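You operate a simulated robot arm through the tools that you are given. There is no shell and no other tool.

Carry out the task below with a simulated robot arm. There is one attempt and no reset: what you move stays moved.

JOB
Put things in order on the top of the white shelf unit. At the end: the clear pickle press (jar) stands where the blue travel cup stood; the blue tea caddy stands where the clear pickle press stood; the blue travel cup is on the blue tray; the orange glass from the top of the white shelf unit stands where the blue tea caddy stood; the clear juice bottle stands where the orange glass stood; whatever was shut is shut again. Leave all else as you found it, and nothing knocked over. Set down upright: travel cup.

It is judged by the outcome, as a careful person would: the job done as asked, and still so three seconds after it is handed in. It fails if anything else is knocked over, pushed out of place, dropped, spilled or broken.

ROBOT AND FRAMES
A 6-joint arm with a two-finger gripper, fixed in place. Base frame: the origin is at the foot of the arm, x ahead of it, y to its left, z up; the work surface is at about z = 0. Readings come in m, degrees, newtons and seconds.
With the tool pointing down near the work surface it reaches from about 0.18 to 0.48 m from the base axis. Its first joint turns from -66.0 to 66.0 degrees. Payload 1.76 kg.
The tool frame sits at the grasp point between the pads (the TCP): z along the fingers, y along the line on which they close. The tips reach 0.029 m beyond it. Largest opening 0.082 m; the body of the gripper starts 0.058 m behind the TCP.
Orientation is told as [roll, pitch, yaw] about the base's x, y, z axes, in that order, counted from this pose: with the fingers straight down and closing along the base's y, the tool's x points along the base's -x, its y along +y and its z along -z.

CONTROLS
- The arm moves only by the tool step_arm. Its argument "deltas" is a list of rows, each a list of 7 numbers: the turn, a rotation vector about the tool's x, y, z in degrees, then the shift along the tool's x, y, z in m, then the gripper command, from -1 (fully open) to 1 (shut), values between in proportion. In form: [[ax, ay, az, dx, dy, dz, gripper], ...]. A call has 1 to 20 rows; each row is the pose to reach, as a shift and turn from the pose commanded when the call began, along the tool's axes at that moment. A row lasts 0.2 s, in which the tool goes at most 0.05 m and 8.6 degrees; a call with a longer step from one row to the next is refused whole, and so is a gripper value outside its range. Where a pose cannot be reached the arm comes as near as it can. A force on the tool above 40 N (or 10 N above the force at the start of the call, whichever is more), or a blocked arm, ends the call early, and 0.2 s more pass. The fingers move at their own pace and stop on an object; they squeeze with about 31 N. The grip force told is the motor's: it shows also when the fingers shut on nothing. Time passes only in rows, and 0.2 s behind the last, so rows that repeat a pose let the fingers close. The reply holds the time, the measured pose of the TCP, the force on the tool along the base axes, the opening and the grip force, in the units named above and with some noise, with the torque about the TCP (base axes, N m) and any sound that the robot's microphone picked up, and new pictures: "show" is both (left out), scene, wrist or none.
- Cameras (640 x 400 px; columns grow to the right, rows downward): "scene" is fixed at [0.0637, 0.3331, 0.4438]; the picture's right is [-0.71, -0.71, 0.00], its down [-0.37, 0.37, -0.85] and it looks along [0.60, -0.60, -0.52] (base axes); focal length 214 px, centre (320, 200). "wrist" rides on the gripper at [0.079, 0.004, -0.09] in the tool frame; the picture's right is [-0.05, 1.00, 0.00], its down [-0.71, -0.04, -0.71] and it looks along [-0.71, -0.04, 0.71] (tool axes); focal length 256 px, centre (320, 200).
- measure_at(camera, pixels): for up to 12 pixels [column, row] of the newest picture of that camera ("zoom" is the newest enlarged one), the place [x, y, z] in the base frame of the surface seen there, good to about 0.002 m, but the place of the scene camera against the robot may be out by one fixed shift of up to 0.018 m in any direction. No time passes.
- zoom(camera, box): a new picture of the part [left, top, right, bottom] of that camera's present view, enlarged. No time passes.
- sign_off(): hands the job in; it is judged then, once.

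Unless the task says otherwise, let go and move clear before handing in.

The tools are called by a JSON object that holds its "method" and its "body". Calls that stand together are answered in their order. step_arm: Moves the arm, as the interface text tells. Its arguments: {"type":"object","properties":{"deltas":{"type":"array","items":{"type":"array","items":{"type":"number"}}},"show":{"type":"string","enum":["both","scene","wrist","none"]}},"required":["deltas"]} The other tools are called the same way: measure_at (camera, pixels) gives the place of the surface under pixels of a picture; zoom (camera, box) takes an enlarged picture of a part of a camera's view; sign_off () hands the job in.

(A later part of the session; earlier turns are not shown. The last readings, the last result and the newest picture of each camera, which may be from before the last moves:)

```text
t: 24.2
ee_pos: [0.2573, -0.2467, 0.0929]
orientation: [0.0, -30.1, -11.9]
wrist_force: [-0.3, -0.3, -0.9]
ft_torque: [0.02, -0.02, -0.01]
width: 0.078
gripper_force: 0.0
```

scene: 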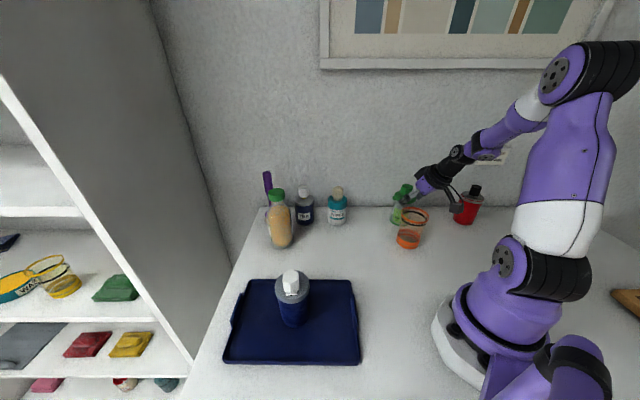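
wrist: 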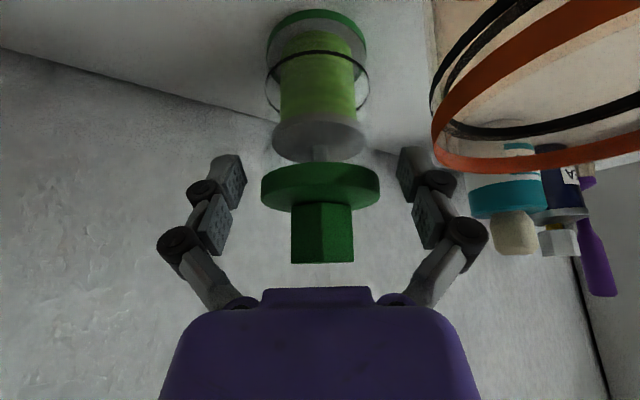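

The press is centred between the open fingers and the glass rim stays clear to the right. I'll complete the descent to grip the jar low.

{"method": "step_arm", "body": {"deltas": [[0, 0, 0, 0.0024, 0.0005, 0.0121, -0.9], [0, 0, 0, 0.0048, 0.001, 0.0241, -0.9], [0, 0, 0, 0.0072, 0.0013, 0.0362, -0.9], [0, 0, 0, 0.0072, 0.0013, 0.0362, -0.9]]}}

```text
t: 25.2
ee_pos: [0.2712, -0.2474, 0.0581]
orientation: [0.0, -30.1, -11.9]
wrist_force: [0.0, 0.7, 0.1]
ft_torque: [-0.02, -0.02, 0.01]
width: 0.0779
gripper_force: 0.0
```

scene: 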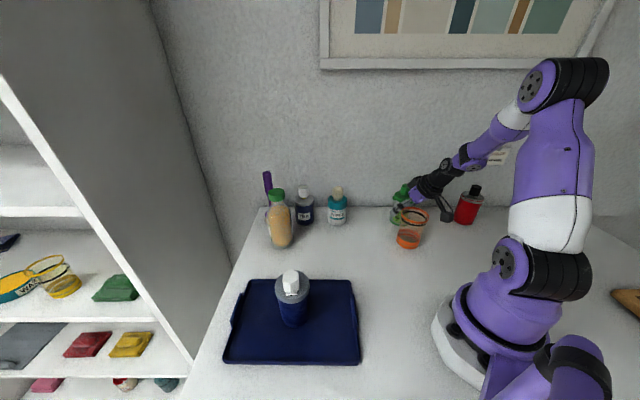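
wrist: 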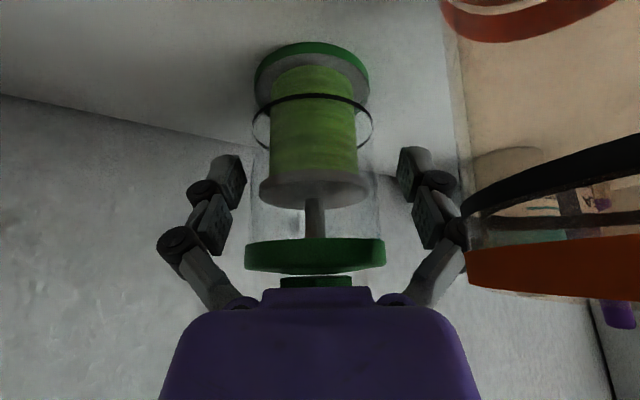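

No contact force, and the jar body is centred between the pads. I'll take one more set of measurements of the lid and base for the record of its original place, then close.

{"method": "measure_at", "body": {"camera": "wrist", "pixels": [[248, 253], [315, 250], [383, 250], [258, 85], [313, 48], [366, 85], [315, 140], [290, 140], [345, 140], [310, 68], [315, 262], [372, 140]]}}

{"method": "step_arm", "body": {"deltas": [[0, 0, 0, 0, 0, 0, 0], [0, 0, 0, 0, 0, 0, 1], [0, 0, 0, 0, 0, 0, 1], [0, 0, 0, 0, 0, 0, 1]], "show": "wrist"}}

```text
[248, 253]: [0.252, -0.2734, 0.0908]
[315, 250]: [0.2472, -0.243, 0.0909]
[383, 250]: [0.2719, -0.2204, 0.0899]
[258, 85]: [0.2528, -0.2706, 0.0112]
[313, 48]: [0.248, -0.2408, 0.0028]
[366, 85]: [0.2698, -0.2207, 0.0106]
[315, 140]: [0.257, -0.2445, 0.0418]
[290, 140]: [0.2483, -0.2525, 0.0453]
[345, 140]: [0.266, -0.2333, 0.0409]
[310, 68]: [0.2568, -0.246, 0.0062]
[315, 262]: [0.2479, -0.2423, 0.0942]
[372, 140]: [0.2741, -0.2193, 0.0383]
```

```text
t: 26.2
ee_pos: [0.2713, -0.2463, 0.0601]
orientation: [0.0, -30.2, -11.8]
wrist_force: [3.9, -0.4, 9.1]
ft_torque: [-0.28, -0.23, 0.11]
width: 0.0602
gripper_force: 30.7
```

wrist: 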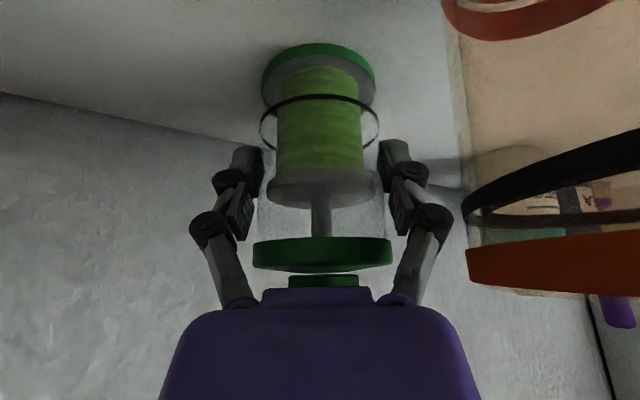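

The press is held at 6.0 cm width on its body. I'll lift it straight up, then carry and turn it over to the cup's former spot at a safe height.

{"method": "step_arm", "body": {"deltas": [[0, 0, 0, -0.004, 0, -0.0069, 1], [0, 0, 0, -0.0126, 0, -0.0216, 1], [0, 0, 0, -0.0277, 0, -0.0475, 1], [0, 0, 0, -0.0453, 0, -0.0778, 1], [0, 0, 0, -0.0629, 0, -0.108, 1], [0, 0, 0, -0.0805, 0, -0.1382, 1], [3.87, 0, 6.65, -0.0725, -0.0139, -0.1429, 1], [7.75, 0, 13.31, -0.0645, -0.0278, -0.1475, 1], [11.62, 0, 19.96, -0.0564, -0.0418, -0.1522, 1], [15.49, 0, 26.61, -0.0484, -0.0557, -0.1569, 1], [19.37, 0, 33.27, -0.0404, -0.0696, -0.1616, 1], [23.24, 0, 39.92, -0.0324, -0.0835, -0.1662, 1], [23.24, 0, 39.92, -0.0324, -0.0835, -0.1662, 1]]}}

```text
t: 29.0
ee_pos: [0.196, -0.3188, 0.2183]
orientation: [0.0, -30.1, -58.2]
wrist_force: [0.2, 0.8, -1.6]
ft_torque: [-0.01, 0.04, 0.02]
width: 0.0605
gripper_force: 31.2
```

scene: 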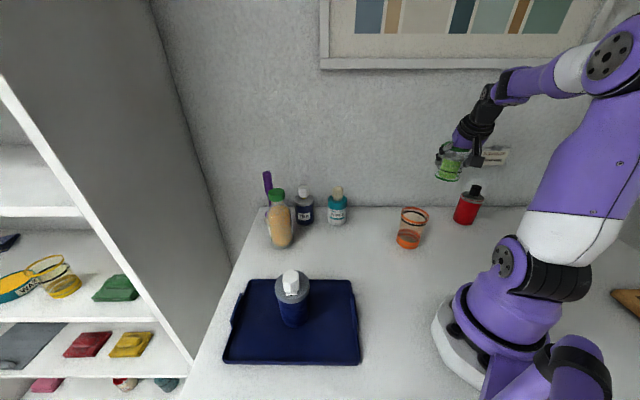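
wrist: 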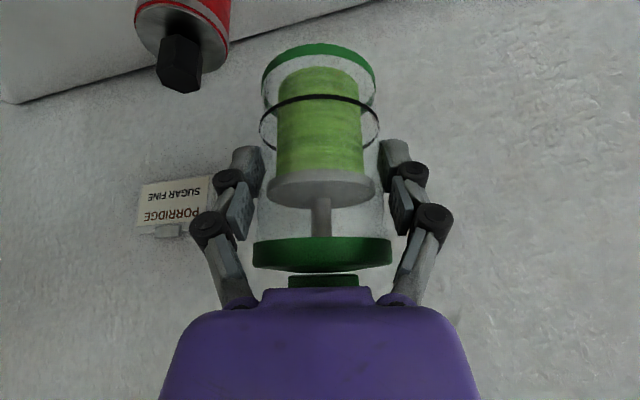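

The press is held upright with its lid on. I'll measure its lid and base in the wrist view to get the jar's offset from the tool before setting down.

{"method": "measure_at", "body": {"camera": "wrist", "pixels": [[255, 253], [322, 252], [389, 250], [265, 85], [319, 50], [373, 85], [320, 48], [290, 50], [350, 50]]}}

```text
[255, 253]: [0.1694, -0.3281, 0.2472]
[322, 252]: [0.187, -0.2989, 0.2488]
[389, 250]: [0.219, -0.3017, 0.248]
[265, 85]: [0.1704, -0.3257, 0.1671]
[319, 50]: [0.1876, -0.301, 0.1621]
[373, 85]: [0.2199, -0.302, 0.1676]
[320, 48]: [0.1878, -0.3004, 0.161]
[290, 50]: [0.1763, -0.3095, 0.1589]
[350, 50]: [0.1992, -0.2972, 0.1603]
```

The jar's centre is about 1 cm ahead of the tool at (0.201, −0.328); the target is (0.204, −0.323). I'll correct by a few millimetres and lower it to just above the surface.

{"method": "step_arm", "body": {"deltas": [[0, 0, 0, 0.0201, 0.0045, 0.0288, 1], [0, 0, 0, 0.0376, 0.0045, 0.0591, 1], [0, 0, 0, 0.0552, 0.0045, 0.0893, 1], [0, 0, 0, 0.0677, 0.0045, 0.111, 1], [0, 0, 0, 0.0752, 0.0045, 0.1239, 1], [0, 0, 0, 0.0792, 0.0045, 0.1308, 1], [0, 0, 0, 0.0792, 0.0045, 0.1308, 1]]}}

```text
t: 30.6
ee_pos: [0.2, -0.3141, 0.0655]
orientation: [0.0, -30.0, -58.1]
wrist_force: [-0.4, 0.5, -1.7]
ft_torque: [0.01, 0.04, 0.02]
width: 0.0599
gripper_force: 31.0
```

scene: 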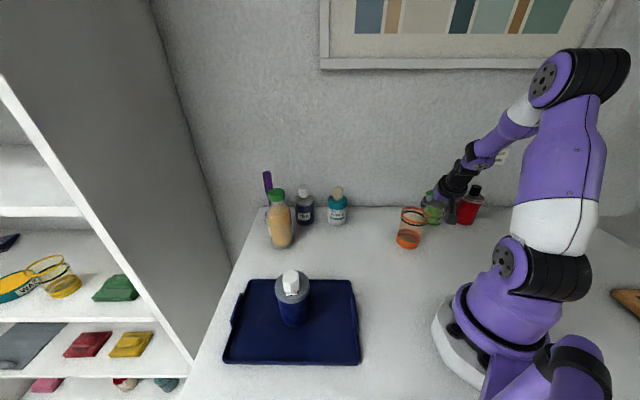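
wrist: 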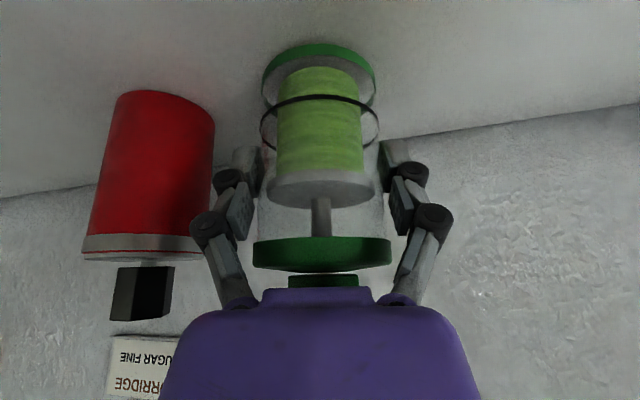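

The jar now hangs about 5 mm above its place with its centre near (0.2055, −0.323). I'll lower it gently to contact.

{"method": "step_arm", "body": {"deltas": [[0, 0, 0, 0.001, -0.001, 0.0017, 1], [0, 0, 0, 0.002, -0.001, 0.0035, 1], [0, 0, 0, 0.0028, -0.001, 0.0048, 1], [0, 0, 0, 0.0028, -0.001, 0.0048, 1]], "show": "wrist"}}

```text
t: 31.6
ee_pos: [0.1995, -0.3141, 0.059]
orientation: [0.0, -30.1, -58.1]
wrist_force: [-0.8, 0.9, -1.2]
ft_torque: [0.02, 0.03, -0.01]
width: 0.0605
gripper_force: 31.3
```

wrist: 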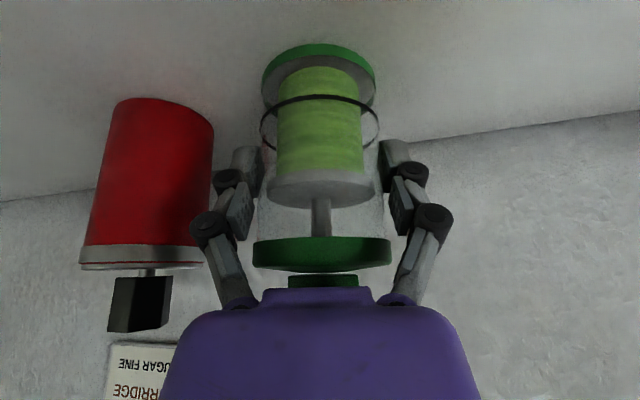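

There's no contact yet at 0.059 m. I'll lower another 3 mm in 1 mm steps.

{"method": "step_arm", "body": {"deltas": [[0, 0, 0, 0.0005, 0, 0.0009, 1], [0, 0, 0, 0.001, 0, 0.0017, 1], [0, 0, 0, 0.0015, 0, 0.0026, 1], [0, 0, 0, 0.0015, 0, 0.0026, 1]], "show": "none"}}

```text
t: 32.6
ee_pos: [0.2006, -0.315, 0.0588]
orientation: [0.0, -30.5, -57.9]
wrist_force: [3.9, -0.4, 23.8]
ft_torque: [-0.34, -0.14, 0.23]
width: 0.0602
gripper_force: 31.1
```

Contact (24 N). I'll ease up 2 mm, open to about 7.5 cm and withdraw along the finger axis.

{"method": "step_arm", "body": {"deltas": [[0, 0, 0, -0.001, 0, -0.0017, 1], [0, 0, 0, -0.001, 0, -0.0017, 0], [0, 0, 0, -0.001, 0, -0.0017, -0.85], [0, 0, 0, -0.001, 0, -0.0017, -0.85], [0, 0, 0, -0.001, 0, -0.016, -0.85], [0, 0, 0, -0.001, 0, -0.035, -0.85], [0, 0, 0, -0.001, 0, -0.06, -0.85], [0, 0, 0, -0.001, 0, -0.09, -0.85], [0, 0, 0, -0.001, 0, -0.12, -0.85], [0, 0, 0, -0.001, 0, -0.12, -0.85]]}}

```text
t: 34.8
ee_pos: [0.1684, -0.2643, 0.1619]
orientation: [0.1, -30.1, -58.1]
wrist_force: [0.7, 0.4, -0.7]
ft_torque: [-0.02, -0.01, -0.01]
width: 0.0758
gripper_force: 0.0
```

scene: 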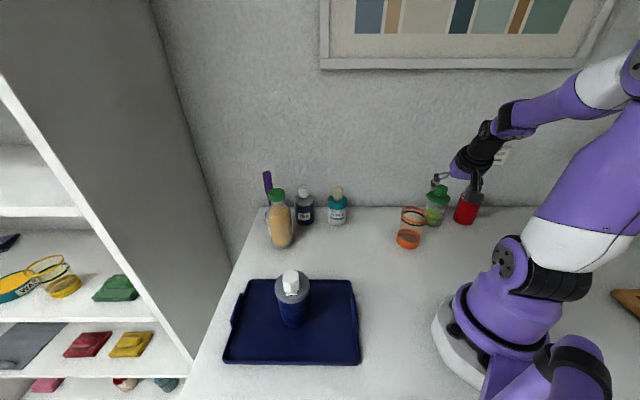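
wrist: 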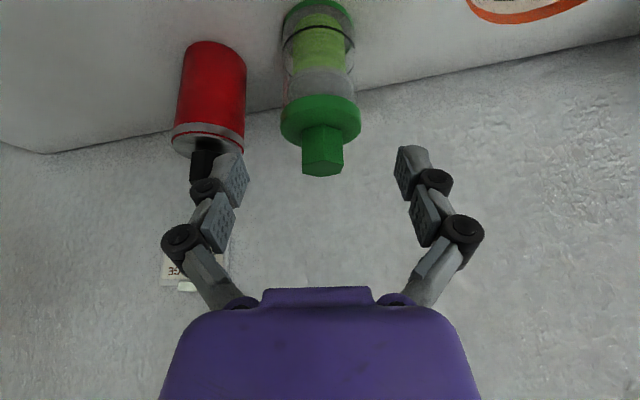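

The press stands upright. I'll verify its position by measuring its lid edge and base from here.

{"method": "measure_at", "body": {"camera": "wrist", "pixels": [[284, 115], [320, 98], [358, 115], [288, 20], [318, 2], [350, 20], [322, 160], [322, 168], [210, 90]]}}

{"method": "zoom", "body": {"camera": "scene", "box": [370, 160, 510, 260]}}

```text
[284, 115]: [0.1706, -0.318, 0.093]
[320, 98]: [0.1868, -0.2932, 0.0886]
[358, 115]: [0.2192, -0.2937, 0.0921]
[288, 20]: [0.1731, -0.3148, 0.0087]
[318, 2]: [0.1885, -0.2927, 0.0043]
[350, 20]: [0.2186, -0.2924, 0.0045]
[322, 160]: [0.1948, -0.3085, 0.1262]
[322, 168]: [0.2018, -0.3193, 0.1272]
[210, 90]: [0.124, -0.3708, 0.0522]
```

```text
4.00 times, centred on (440, 210) of scene
```

zoom: 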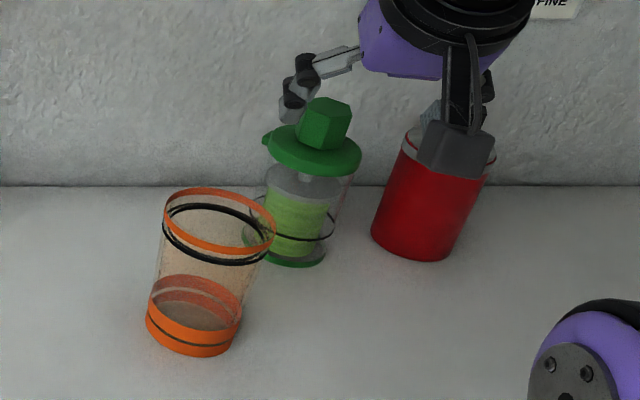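

The press's lid centre reads (0.2026, −0.3212), within 2 mm of where the cup stood. Now I'll rise and swing to azimuth −3.5° to look at the tea caddy.

{"method": "step_arm", "body": {"deltas": [[0, 0, 0, -0.02, 0, -0.0346, -0.85], [0, 0, 0, -0.0401, 0, -0.0692, -0.85], [-3.91, 0, -6.75, -0.0433, 0.0434, -0.0673, -0.85], [-7.82, 0, -13.49, -0.0413, 0.0879, -0.0685, -0.85], [-11.74, 0, -20.24, -0.0338, 0.1324, -0.0729, -0.85], [-15.65, 0, -26.99, -0.0207, 0.1762, -0.0804, -0.85], [-19.56, 0, -33.74, -0.0022, 0.2183, -0.0912, -0.85], [-23.47, 0, -40.48, 0.0216, 0.2578, -0.105, -0.85], [-27.38, 0, -47.23, 0.0505, 0.2937, -0.1217, -0.85], [-27.38, 0, -47.23, 0.0505, 0.2937, -0.1217, -0.85]]}}

```text
t: 37.0
ee_pos: [0.3597, -0.0193, 0.2426]
orientation: [0.0, -30.0, -3.3]
wrist_force: [0.6, -0.5, 0.3]
ft_torque: [0.02, -0.02, 0.02]
width: 0.0759
gripper_force: 0.1
```

scene: 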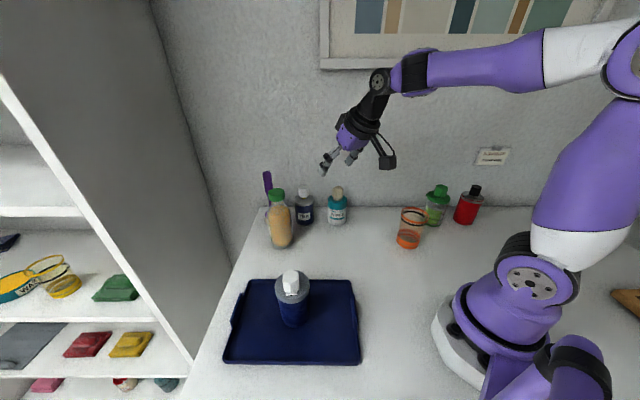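
wrist: 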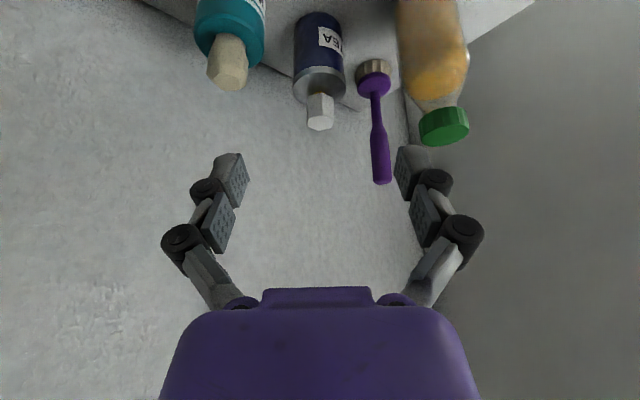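

The tea caddy (320, 60) is ahead, with a purple brush standing at (375, 100) and the bottle to the right. I'll zoom and measure.

{"method": "zoom", "body": {"camera": "wrist", "box": [180, 0, 480, 190]}}

{"method": "measure_at", "body": {"camera": "wrist", "pixels": [[296, 40], [319, 40], [342, 40], [296, 80], [320, 68], [344, 80], [318, 83], [318, 110], [318, 124], [372, 90], [380, 175], [372, 68]]}}

{"method": "measure_at", "body": {"camera": "wrist", "pixels": [[230, 30], [265, 50], [228, 55], [228, 80], [405, 20], [430, 20], [460, 20], [440, 100], [445, 125], [420, 125], [468, 125], [318, 20]]}}

```text
2.11 times, centred on (330, 95) of wrist
```

zoom: 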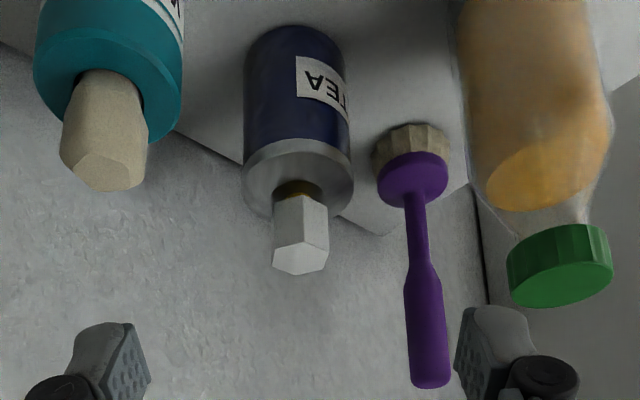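

```text
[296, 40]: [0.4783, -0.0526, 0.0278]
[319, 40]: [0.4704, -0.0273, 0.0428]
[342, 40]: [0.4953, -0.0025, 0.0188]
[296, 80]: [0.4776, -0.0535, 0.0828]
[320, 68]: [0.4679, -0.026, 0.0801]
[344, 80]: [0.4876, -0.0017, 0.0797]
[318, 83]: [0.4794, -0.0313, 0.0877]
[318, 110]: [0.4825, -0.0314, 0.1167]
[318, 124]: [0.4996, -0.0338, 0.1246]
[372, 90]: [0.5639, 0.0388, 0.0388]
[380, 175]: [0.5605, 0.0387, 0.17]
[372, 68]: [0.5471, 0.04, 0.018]
```

```text
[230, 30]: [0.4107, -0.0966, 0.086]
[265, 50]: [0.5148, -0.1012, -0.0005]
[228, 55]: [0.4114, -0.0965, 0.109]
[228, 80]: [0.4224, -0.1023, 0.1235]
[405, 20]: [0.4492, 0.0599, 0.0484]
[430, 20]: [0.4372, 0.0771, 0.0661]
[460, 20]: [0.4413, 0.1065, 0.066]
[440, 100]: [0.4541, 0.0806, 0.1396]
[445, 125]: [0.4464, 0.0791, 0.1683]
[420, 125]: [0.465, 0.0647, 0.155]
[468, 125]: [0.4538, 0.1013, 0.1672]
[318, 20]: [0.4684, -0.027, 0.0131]
```

The tea caddy's axis is about (0.498, −0.030), radius 0.03, lid top 0.088; WIPES is at (0.424, −0.108), which leaves room for the fingers. I'll go to a pre-grasp pose behind it with the gripper at about 7 cm.

{"method": "step_arm", "body": {"deltas": [[-1.58, 0, -2.7, -0.0073, -0.003, 0.0273, -0.72], [-3.16, 0, -5.45, -0.0121, -0.006, 0.059, -0.72], [-3.16, 0, -5.45, -0.0145, -0.0087, 0.095, -0.72], [-3.16, 0, -5.45, -0.0181, -0.0087, 0.1306, -0.72], [-3.16, 0, -5.45, -0.0181, -0.0087, 0.1306, -0.72]]}}

```text
t: 38.2
ee_pos: [0.4422, -0.0316, 0.1383]
orientation: [0.0, -30.2, 2.9]
wrist_force: [-0.5, -0.6, -0.6]
ft_torque: [-0.02, 0.02, 0.04]
width: 0.0705
gripper_force: 0.1
```

scene: 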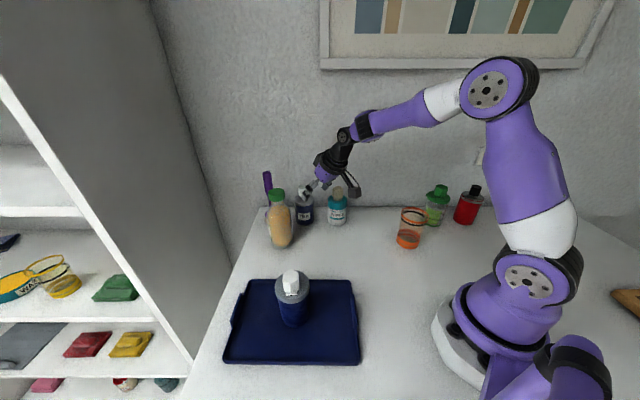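
wrist: 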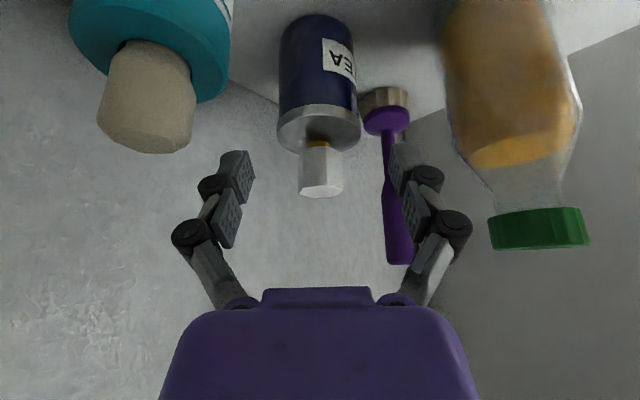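

The caddy is centred at column 319 between the fingers. I'll remeasure its body to fix the centre.

{"method": "measure_at", "body": {"camera": "wrist", "pixels": [[283, 70], [319, 70], [355, 70], [281, 125], [319, 110], [357, 125], [319, 170], [320, 190], [319, 30], [150, 130], [215, 70], [385, 105]]}}

```text
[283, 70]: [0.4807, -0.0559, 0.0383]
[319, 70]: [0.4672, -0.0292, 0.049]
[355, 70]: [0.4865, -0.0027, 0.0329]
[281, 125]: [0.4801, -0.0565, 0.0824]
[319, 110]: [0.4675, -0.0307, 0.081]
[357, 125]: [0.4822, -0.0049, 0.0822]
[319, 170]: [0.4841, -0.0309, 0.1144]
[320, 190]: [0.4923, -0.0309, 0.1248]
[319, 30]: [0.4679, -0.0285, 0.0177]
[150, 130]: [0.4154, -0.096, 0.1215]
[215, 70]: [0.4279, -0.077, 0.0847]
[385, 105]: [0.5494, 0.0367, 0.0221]
```

Using the silhouette width, the caddy's axis is about (0.4945, −0.031) with radius 0.027. I'll advance along the finger axis to straddle its navy body.

{"method": "step_arm", "body": {"deltas": [[0, 0, 0, 0.002, -0.0019, 0.018, -0.72], [0, 0, 0, 0.0043, -0.0019, 0.036, -0.72], [0, 0, 0, 0.0043, -0.0019, 0.054, -0.72], [0, 0, 0, 0.0043, -0.0019, 0.072, -0.72], [0, 0, 0, 0.0043, -0.0019, 0.086, -0.72], [0, 0, 0, 0.0043, -0.0019, 0.0974, -0.72], [0, 0, 0, 0.0043, -0.0019, 0.0974, -0.72]]}}

```text
t: 39.8
ee_pos: [0.4864, -0.0325, 0.0511]
orientation: [0.0, -30.1, 2.7]
wrist_force: [0.8, -0.6, -0.5]
ft_torque: [0.0, 0.0, 0.0]
width: 0.0709
gripper_force: 0.2
```

scene: 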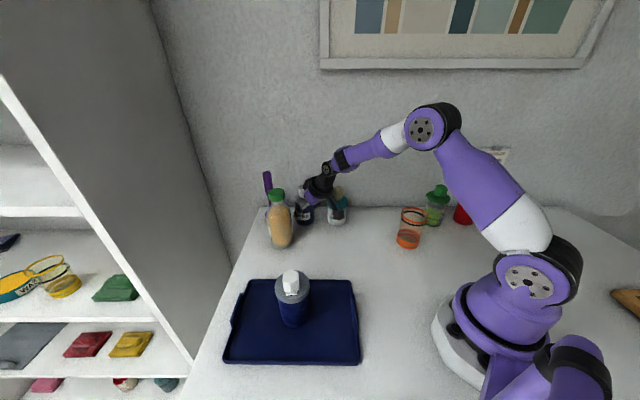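
wrist: 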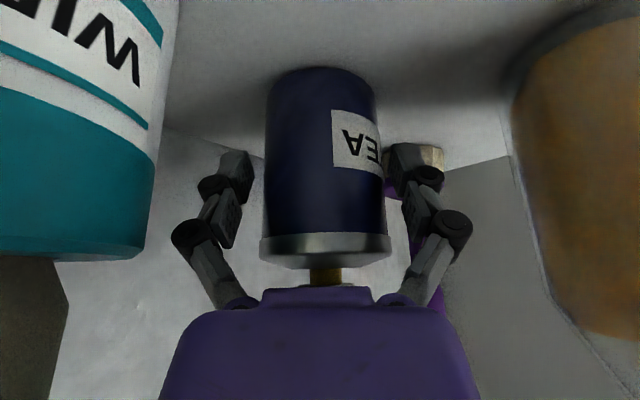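

The caddy is straddled with no contact force. I'll record its surface position, then close the fingers.

{"method": "measure_at", "body": {"camera": "wrist", "pixels": [[322, 130], [270, 130], [374, 130], [322, 190], [268, 190], [380, 190], [325, 250], [262, 250], [388, 250], [320, 75], [425, 158]]}}

{"method": "step_arm", "body": {"deltas": [[0, 0, 0, 0, 0, 0, 0], [0, 0, 0, 0, 0, 0, 1], [0, 0, 0, 0, 0, 0, 1], [0, 0, 0, 0, 0, 0, 1]], "show": "wrist"}}

```text
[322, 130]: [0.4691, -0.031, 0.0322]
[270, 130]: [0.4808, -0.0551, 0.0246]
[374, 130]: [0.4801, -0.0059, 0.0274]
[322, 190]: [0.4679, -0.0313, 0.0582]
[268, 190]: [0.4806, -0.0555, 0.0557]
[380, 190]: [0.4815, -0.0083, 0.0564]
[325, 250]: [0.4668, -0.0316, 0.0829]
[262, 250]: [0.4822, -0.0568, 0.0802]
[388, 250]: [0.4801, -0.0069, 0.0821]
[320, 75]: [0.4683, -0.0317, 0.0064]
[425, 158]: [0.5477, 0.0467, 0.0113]
```

```text
t: 40.8
ee_pos: [0.4877, -0.0324, 0.0516]
orientation: [0.0, -30.2, 2.8]
wrist_force: [-0.4, 1.1, 8.6]
ft_torque: [0.18, -0.08, 0.0]
width: 0.0588
gripper_force: 30.7
```

wrist: 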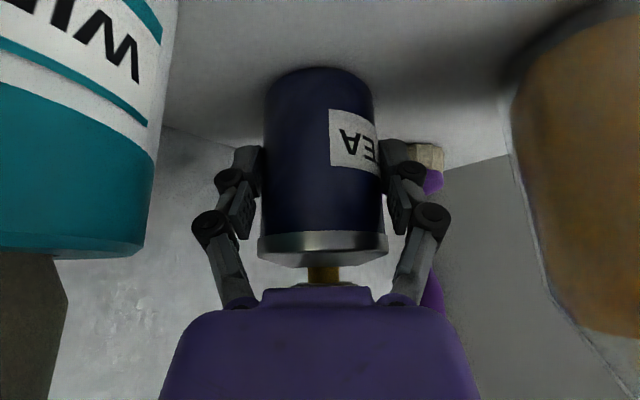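

The caddy is held at 5.9 cm (its axis was at about (0.498, −0.031)). I'll lift it straight up and carry it over to above the press's former spot at azimuth −42°, turning the tool to −12° again to avoid the glass.

{"method": "step_arm", "body": {"deltas": [[0, 0, 0, -0.005, 0, -0.0086, 1], [0, 0, 0, -0.0151, 0, -0.0259, 1], [0, 0, 0, -0.0302, 0, -0.0518, 1], [0, 0, 0, -0.0503, 0, -0.0864, 1], [0, 0, 0, -0.0729, 0, -0.1253, 1], [1.06, 0, 1.83, -0.0546, -0.0291, -0.1591, 1], [2.13, 0, 3.65, -0.0338, -0.0581, -0.1885, 1], [3.19, 0, 5.48, -0.0105, -0.0872, -0.2137, 1], [4.25, 0, 7.31, 0.0178, -0.1163, -0.2302, 1], [5.32, 0, 9.14, 0.0461, -0.1454, -0.2467, 1], [6.38, 0, 10.96, 0.0745, -0.1744, -0.2632, 1], [7.44, 0, 12.79, 0.1029, -0.2035, -0.2797, 1], [7.44, 0, 12.79, 0.1029, -0.2035, -0.2797, 1]]}}

```text
t: 43.6
ee_pos: [0.2702, -0.2475, 0.2401]
orientation: [0.0, -30.1, -12.0]
wrist_force: [0.3, -0.5, -0.8]
ft_torque: [-0.01, 0.0, 0.02]
width: 0.0591
gripper_force: 30.9
```

scene: 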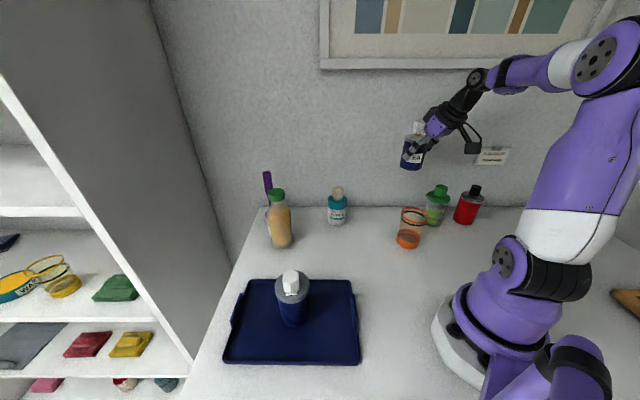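
wrist: 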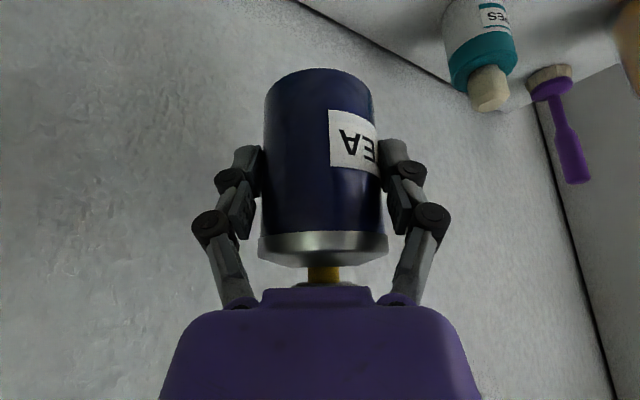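

The caddy hangs upright above the spot, centre about (0.280, −0.250). I'll lower it to just above the surface.

{"method": "step_arm", "body": {"deltas": [[0, 0, 0, 0.0243, 0, 0.0379, 1], [0, 0, 0, 0.0468, 0, 0.0769, 1], [0, 0, 0, 0.0669, 0, 0.1115, 1], [0, 0, 0, 0.0794, 0, 0.1331, 1], [0, 0, 0, 0.088, 0, 0.1478, 1], [0, 0, 0, 0.093, 0, 0.1564, 1], [0, 0, 0, 0.093, 0, 0.1564, 1]]}}

```text
t: 45.2
ee_pos: [0.2684, -0.2458, 0.0601]
orientation: [-0.1, -30.1, -11.9]
wrist_force: [0.3, -0.3, -0.5]
ft_torque: [0.04, 0.04, 0.0]
width: 0.0587
gripper_force: 30.9
```

scene: 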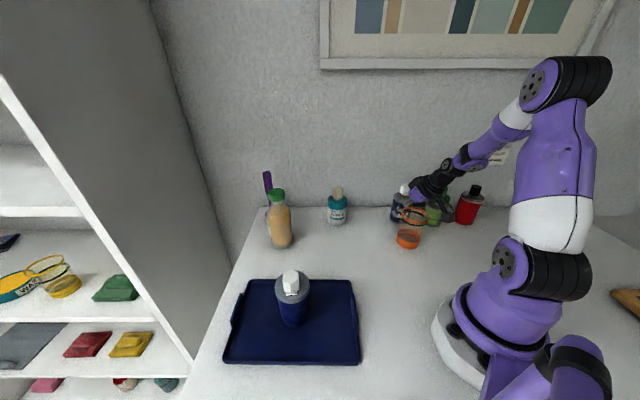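
wrist: 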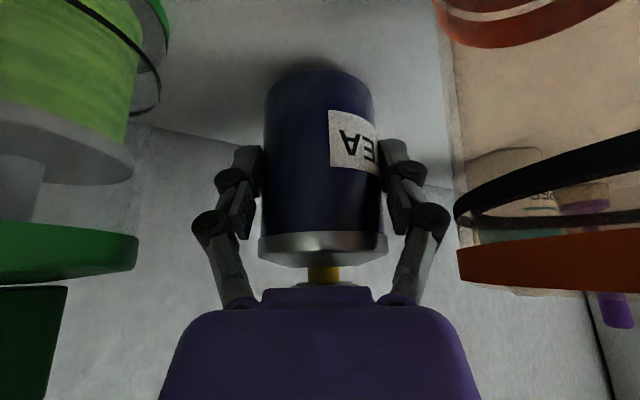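

The caddy's centre is at (0.278, −0.248) with about 8 mm to go. I'll lower it gently.

{"method": "step_arm", "body": {"deltas": [[0, 0, 0, 0.0015, -0.001, 0.0026, 1], [0, 0, 0, 0.003, -0.001, 0.0052, 1], [0, 0, 0, 0.0038, -0.001, 0.0065, 1], [0, 0, 0, 0.0043, -0.001, 0.0074, 1], [0, 0, 0, 0.0043, -0.001, 0.0074, 1]], "show": "none"}}

```text
t: 46.4
ee_pos: [0.266, -0.2464, 0.0527]
orientation: [0.0, -30.3, -11.8]
wrist_force: [-0.1, 2.6, 13.9]
ft_torque: [0.37, -0.1, 0.01]
width: 0.0588
gripper_force: 30.9
```

The caddy touched down (14 N). I'll ease off, open to about 7 cm and withdraw back and up, away from the glass and press.

{"method": "step_arm", "body": {"deltas": [[0, 0, 0, -0.0005, 0, -0.0009, 1], [0, 0, 0, -0.0005, 0, -0.0009, 0], [0, 0, 0, -0.0005, 0, -0.0009, -0.75], [0, 0, 0, -0.0005, 0, -0.0009, -0.75], [0, 0, 0, -0.0005, 0, -0.016, -0.75], [0, 0, 0, -0.0005, 0, -0.03, -0.75], [0, 0, 0, -0.0095, 0, -0.0523, -0.75], [0, 0, 0, -0.0236, 0, -0.0845, -0.75], [0, 0, 0, -0.0377, 0, -0.1168, -0.75], [0, 0, 0, -0.0577, 0, -0.1514, -0.75], [0, 0, 0, -0.0577, 0, -0.1514, -0.75]]}}

```text
t: 48.8
ee_pos: [0.2415, -0.2397, 0.2099]
orientation: [-0.1, -30.1, -12.0]
wrist_force: [0.6, 0.4, -0.7]
ft_torque: [0.02, -0.01, 0.06]
width: 0.0716
gripper_force: 0.0
```

scene: 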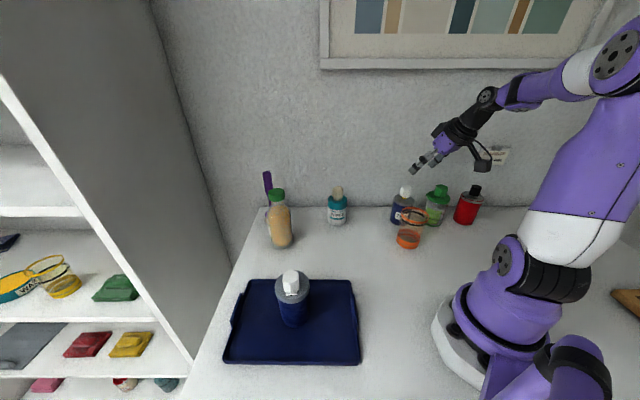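
wrist: 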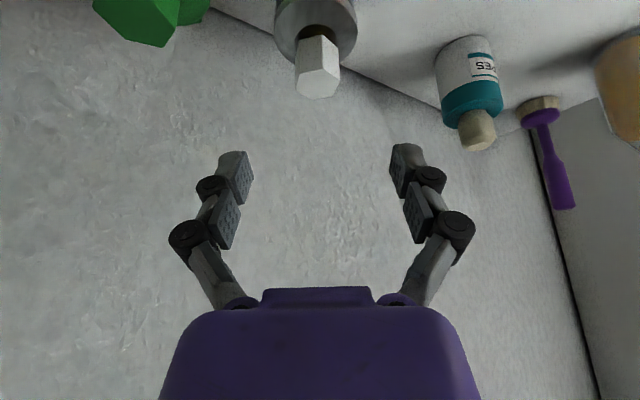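

The caddy stands free at its new place. I'll verify its position and that the press and glass are undisturbed.

{"method": "measure_at", "body": {"camera": "wrist", "pixels": [[316, 85], [316, 70], [278, 25], [355, 25], [316, 10]]}}

{"method": "zoom", "body": {"camera": "scene", "box": [370, 160, 510, 260]}}

{"method": "measure_at", "body": {"camera": "scene", "pixels": [[404, 187], [403, 198], [399, 210], [437, 187], [438, 196], [434, 218], [399, 238], [418, 241], [407, 246], [472, 190], [466, 215], [338, 200]]}}

```text
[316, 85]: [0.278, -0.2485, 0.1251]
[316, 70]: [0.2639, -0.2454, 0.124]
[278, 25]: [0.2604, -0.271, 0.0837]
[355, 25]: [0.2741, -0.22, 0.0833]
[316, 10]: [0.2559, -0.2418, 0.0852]
```

```text
4.00 times, centred on (440, 210) of scene
```

zoom: 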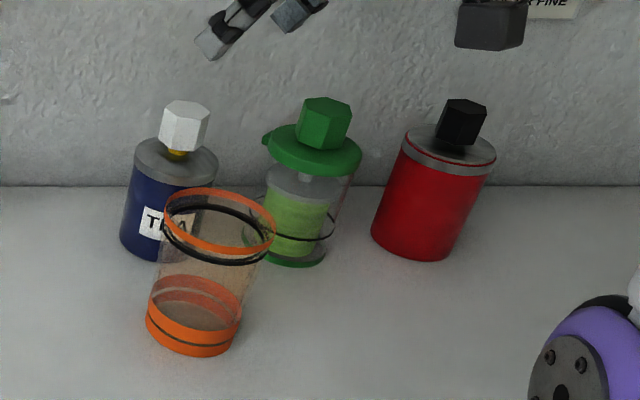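

```text
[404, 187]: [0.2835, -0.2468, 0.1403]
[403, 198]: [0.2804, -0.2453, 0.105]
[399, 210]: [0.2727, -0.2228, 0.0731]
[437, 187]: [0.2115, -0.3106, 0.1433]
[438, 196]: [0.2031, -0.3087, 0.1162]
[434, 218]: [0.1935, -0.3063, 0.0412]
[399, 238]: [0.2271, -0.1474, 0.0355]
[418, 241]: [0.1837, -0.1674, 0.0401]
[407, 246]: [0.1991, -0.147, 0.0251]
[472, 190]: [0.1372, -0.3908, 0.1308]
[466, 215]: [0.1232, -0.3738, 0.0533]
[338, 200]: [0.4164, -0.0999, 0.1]
```

The caddy's axis is now near (0.2755, −0.248), within about 3 mm of where the press stood, and the glass hasn't moved. Next is the glass: I'll rotate to azimuth −39.5° above it with the gripper fully open.

{"method": "step_arm", "body": {"deltas": [[3.45, 0, 5.95, 0.011, 0.0155, -0.0064, -1], [6.9, 0, 11.9, 0.0221, 0.0309, -0.0128, -1], [10.34, 0, 17.84, 0.0331, 0.0464, -0.0192, -1], [13.79, 0, 23.79, 0.0441, 0.0618, -0.0256, -1], [13.79, 0, 23.79, 0.0441, 0.0618, -0.0256, -1]]}}

```text
t: 50.0
ee_pos: [0.2059, -0.1688, 0.211]
orientation: [0.1, -30.2, -39.6]
wrist_force: [0.4, 0.0, 0.2]
ft_torque: [0.02, -0.01, 0.0]
width: 0.0821
gripper_force: 0.1
```

scene: 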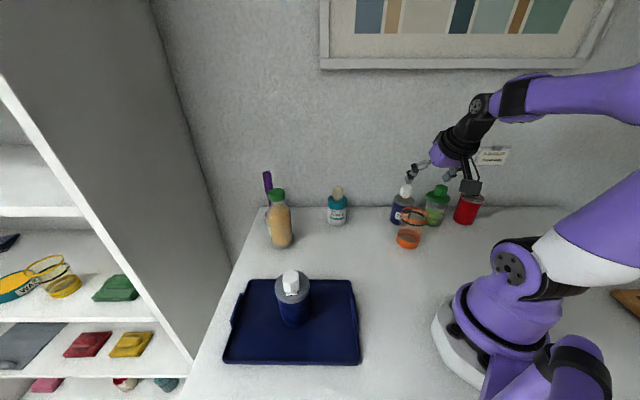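
wrist: 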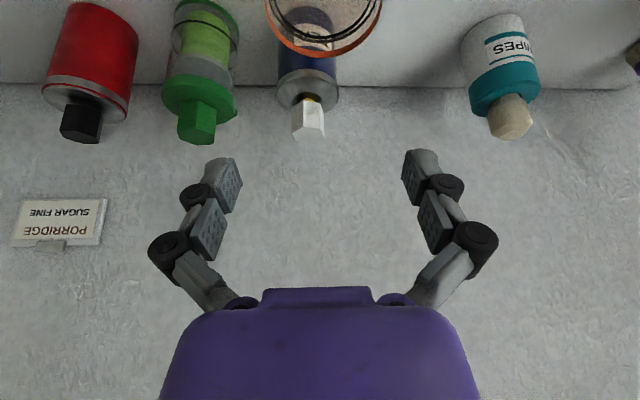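

The glass rim shows only at the top edge (325, 30). I'll level the tool to vertical here so the camera sees the glass fully.

{"method": "step_arm", "body": {"deltas": [[0, 7.5, 0, 0, 0, 0, -1], [0, 15, 0, 0, 0, 0, -1], [0, 22.5, 0, 0, 0, 0, -1], [0, 30, 0, 0, 0, 0, -1], [0, 30, 0, 0, 0, 0, -1]], "show": "wrist"}}

```text
t: 51.2
ee_pos: [0.2042, -0.1697, 0.2111]
orientation: [0.0, 0.0, -39.4]
wrist_force: [-0.4, -0.3, -0.8]
ft_torque: [0.02, -0.03, 0.0]
width: 0.082
gripper_force: 0.0
```

wrist: 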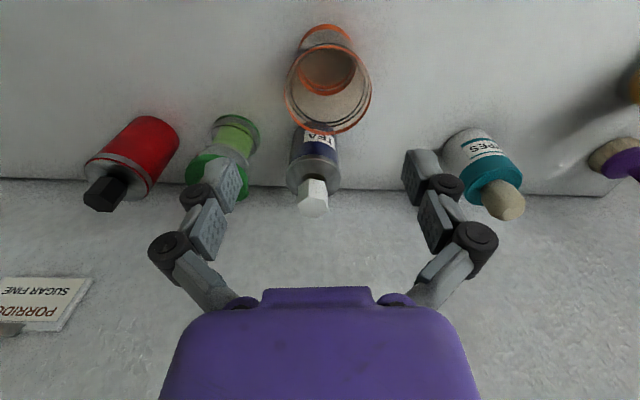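

{"method": "zoom", "body": {"camera": "wrist", "box": [260, 10, 400, 150]}}

{"method": "measure_at", "body": {"camera": "wrist", "pixels": [[286, 90], [369, 92], [325, 46], [332, 132], [300, 115], [358, 115], [303, 35], [325, 27], [349, 40], [328, 60], [325, 75], [340, 110]]}}

```text
2.86 times, centred on (330, 80) of wrist
```

zoom: 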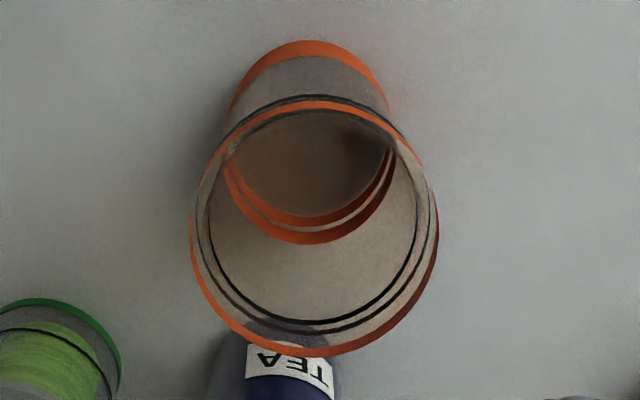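

```text
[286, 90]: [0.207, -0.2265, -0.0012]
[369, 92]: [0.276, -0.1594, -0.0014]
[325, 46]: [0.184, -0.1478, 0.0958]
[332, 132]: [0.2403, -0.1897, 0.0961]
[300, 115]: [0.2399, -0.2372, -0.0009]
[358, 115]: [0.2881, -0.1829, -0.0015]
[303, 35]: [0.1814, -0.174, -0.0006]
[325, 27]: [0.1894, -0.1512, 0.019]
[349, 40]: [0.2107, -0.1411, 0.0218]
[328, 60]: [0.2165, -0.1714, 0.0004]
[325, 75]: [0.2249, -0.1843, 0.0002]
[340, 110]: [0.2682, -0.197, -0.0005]
```

The glass rim centre is (0.212, −0.169), rim height 0.096, rim radius 0.035; it looks empty. I'll tilt to 20° and centre on it, still at height.

{"method": "step_arm", "body": {"deltas": [[0, -6.67, 0, 0.0001, 0.0018, 0, -1], [0, -13.33, 0, 0.0002, 0.0036, 0, -1], [0, -20, 0, 0.0004, 0.0054, 0, -1], [0, -20, 0, 0.0004, 0.0054, 0, -1]], "show": "wrist"}}

```text
t: 52.2
ee_pos: [0.2077, -0.166, 0.2103]
orientation: [0.1, -20.1, -39.5]
wrist_force: [1.0, -0.4, 0.0]
ft_torque: [0.01, 0.0, -0.01]
width: 0.0818
gripper_force: 0.0
```

wrist: 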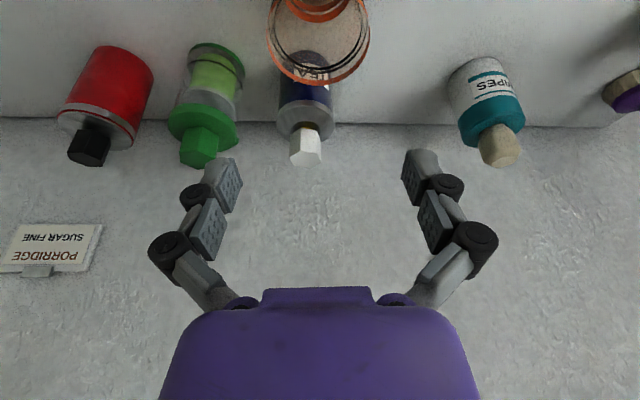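

I'm aligned over the glass. I'll descend 7 cm, stopping with the fingertips just above the rim, to check the clearance either side.

{"method": "step_arm", "body": {"deltas": [[0, 0, 0, 0.008, 0, 0.0219, -1], [0, 0, 0, 0.016, 0, 0.0439, -1], [0, 0, 0, 0.0239, 0, 0.0658, -1], [0, 0, 0, 0.0239, 0, 0.0658, -1]]}}

```text
t: 53.2
ee_pos: [0.2078, -0.1665, 0.1404]
orientation: [0.1, -20.1, -39.6]
wrist_force: [-0.8, -0.5, 0.9]
ft_torque: [-0.02, 0.01, 0.02]
width: 0.082
gripper_force: 0.0
```

scene: 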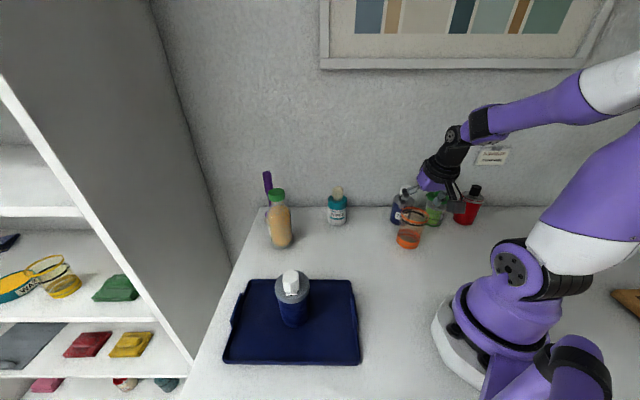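
wrist: 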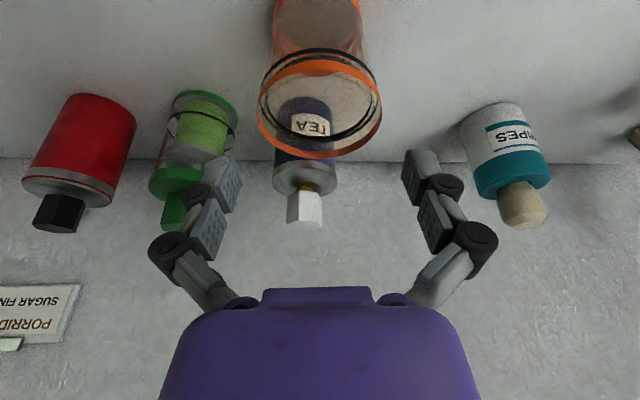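

The rim (258–382) is centred between the pads (242–402). I'll descend another 8 cm around it.

{"method": "step_arm", "body": {"deltas": [[0, 0, 0, 0.0055, 0, 0.015, -1], [0, 0, 0, 0.011, 0, 0.03, -1], [0, 0, 0, 0.0165, 0, 0.0451, -1], [0, 0, 0, 0.0219, 0, 0.0601, -1], [0, 0, 0, 0.0274, 0, 0.0752, -1], [0, 0, 0, 0.0274, 0, 0.0752, -1]]}}

```text
t: 54.6
ee_pos: [0.2076, -0.1679, 0.0611]
orientation: [0.0, -20.1, -39.5]
wrist_force: [0.8, 0.9, 0.1]
ft_torque: [-0.03, 0.02, 0.0]
width: 0.0822
gripper_force: 0.0
```

scene: 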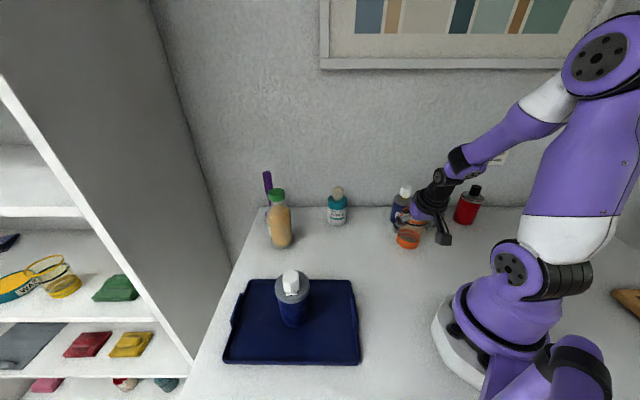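
wrist: 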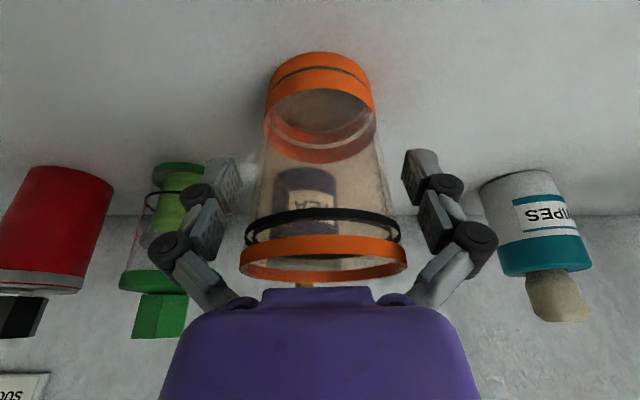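

The glass is straddled with no contact. I'll close gently on it.

{"method": "step_arm", "body": {"deltas": [[0, 0, 0, 0, 0, 0, -0.75], [0, 0, 0, 0, 0, 0, -0.5], [0, 0, 0, 0, 0, 0, 0], [0, 0, 0, 0, 0, 0, 1], [0, 0, 0, 0, 0, 0, 1]], "show": "wrist"}}

```text
t: 55.8
ee_pos: [0.2074, -0.1669, 0.062]
orientation: [0.0, -20.1, -39.4]
wrist_force: [-2.5, 5.2, 11.6]
ft_torque: [0.42, -0.21, 0.12]
width: 0.0649
gripper_force: 30.5
```

wrist: 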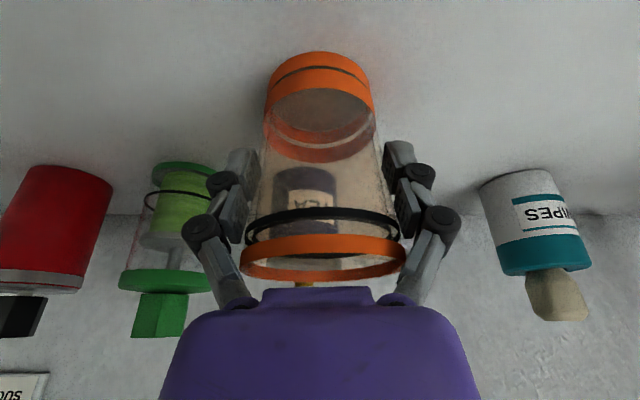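

The glass is held at 6.5 cm width. I'll lift it and carry it above the other items toward the caddy's former spot, stopping short at about r = 0.46.

{"method": "step_arm", "body": {"deltas": [[0, 0, 0, -0.0034, 0, -0.0094, 1], [0, 0, 0, -0.0103, 0, -0.0282, 1], [0, 0, 0, -0.0223, 0, -0.061, 1], [0, 0, 0, -0.0361, 0, -0.0986, 1], [0, 0, 0, -0.0498, 0, -0.1362, 1], [0, 0, 0, -0.0612, 0, -0.1672, 1], [-1.82, 0, -4.98, -0.0771, 0.0356, -0.1614, 1], [-3.64, 0, -9.95, -0.093, 0.0713, -0.1556, 1], [-5.46, 0, -14.93, -0.1089, 0.1069, -0.1497, 1], [-7.29, 0, -19.91, -0.1248, 0.1426, -0.1439, 1], [-9.11, 0, -24.89, -0.1408, 0.1782, -0.1381, 1], [-10.93, 0, -29.86, -0.1567, 0.2138, -0.1323, 1], [-12.75, 0, -34.84, -0.1726, 0.2495, -0.1265, 1], [-12.75, 0, -34.84, -0.1726, 0.2495, -0.1265, 1]]}}

```text
t: 58.8
ee_pos: [0.4581, -0.0509, 0.2388]
orientation: [-0.1, -20.0, -2.3]
wrist_force: [0.4, 0.7, -1.3]
ft_torque: [0.03, 0.03, -0.01]
width: 0.0632
gripper_force: 30.9
```

scene: 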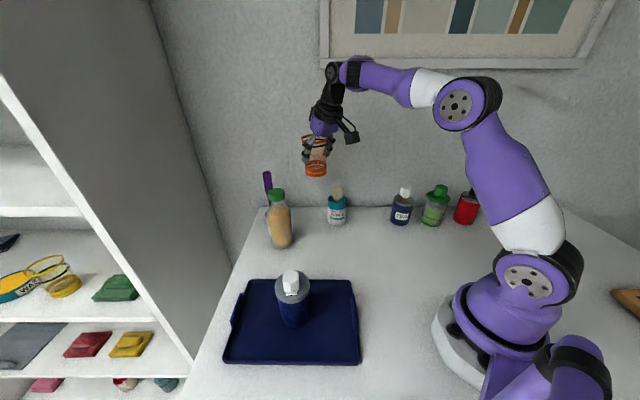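
wrist: 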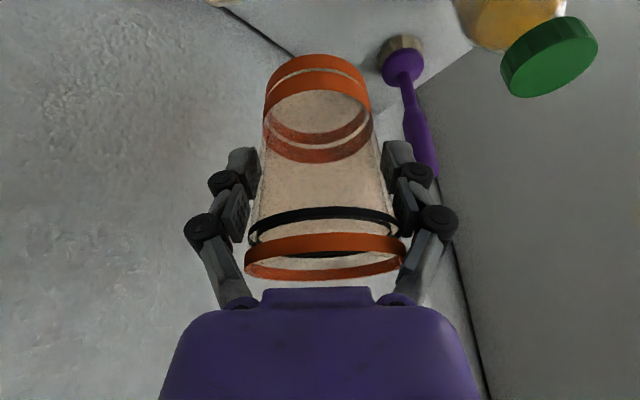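

The grip width slipped from 6.5 to 6.3 cm and the rim looks slightly slanted (left 265, right 243). I'll zoom to see whether the glass has tilted in the grip.

{"method": "zoom", "body": {"camera": "wrist", "box": [200, 40, 440, 300]}}

{"method": "zoom", "body": {"camera": "scene", "box": [270, 90, 370, 190]}}

{"method": "measure_at", "body": {"camera": "wrist", "pixels": [[248, 268], [290, 240], [325, 238], [360, 240], [400, 250], [400, 262], [266, 85], [290, 62], [318, 58], [345, 62], [368, 85], [325, 278]]}}

```text
1.54 times, centred on (320, 170) of wrist
```

zoom: 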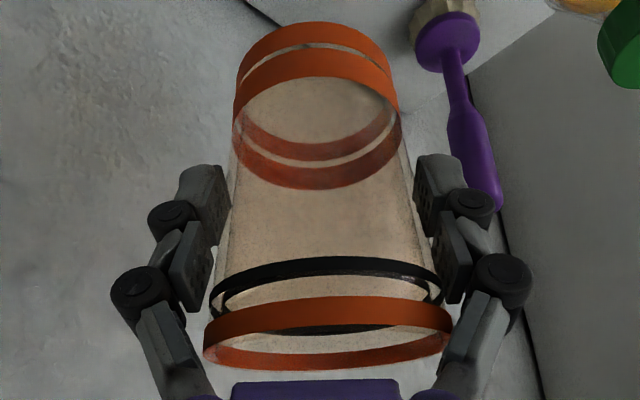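

```text
4.00 times, centred on (320, 140) of scene
```

zoom: 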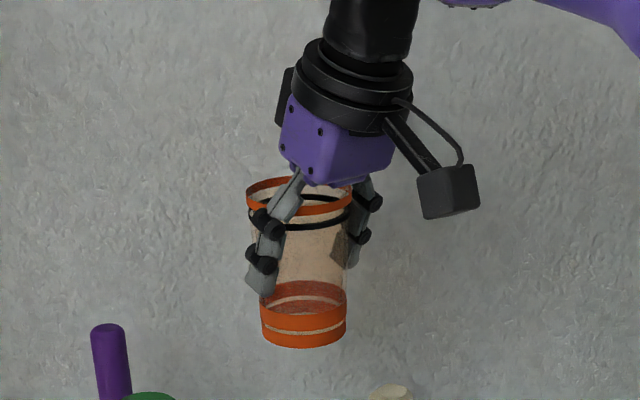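

```text
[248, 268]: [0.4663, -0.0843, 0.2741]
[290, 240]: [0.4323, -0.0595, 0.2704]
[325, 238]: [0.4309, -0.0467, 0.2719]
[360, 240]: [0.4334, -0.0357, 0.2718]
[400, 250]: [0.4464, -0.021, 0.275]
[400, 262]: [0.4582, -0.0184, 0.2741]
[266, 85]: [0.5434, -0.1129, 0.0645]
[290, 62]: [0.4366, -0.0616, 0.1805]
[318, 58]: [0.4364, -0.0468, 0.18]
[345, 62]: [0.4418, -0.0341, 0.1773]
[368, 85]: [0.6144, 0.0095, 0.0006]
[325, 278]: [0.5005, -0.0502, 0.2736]
```

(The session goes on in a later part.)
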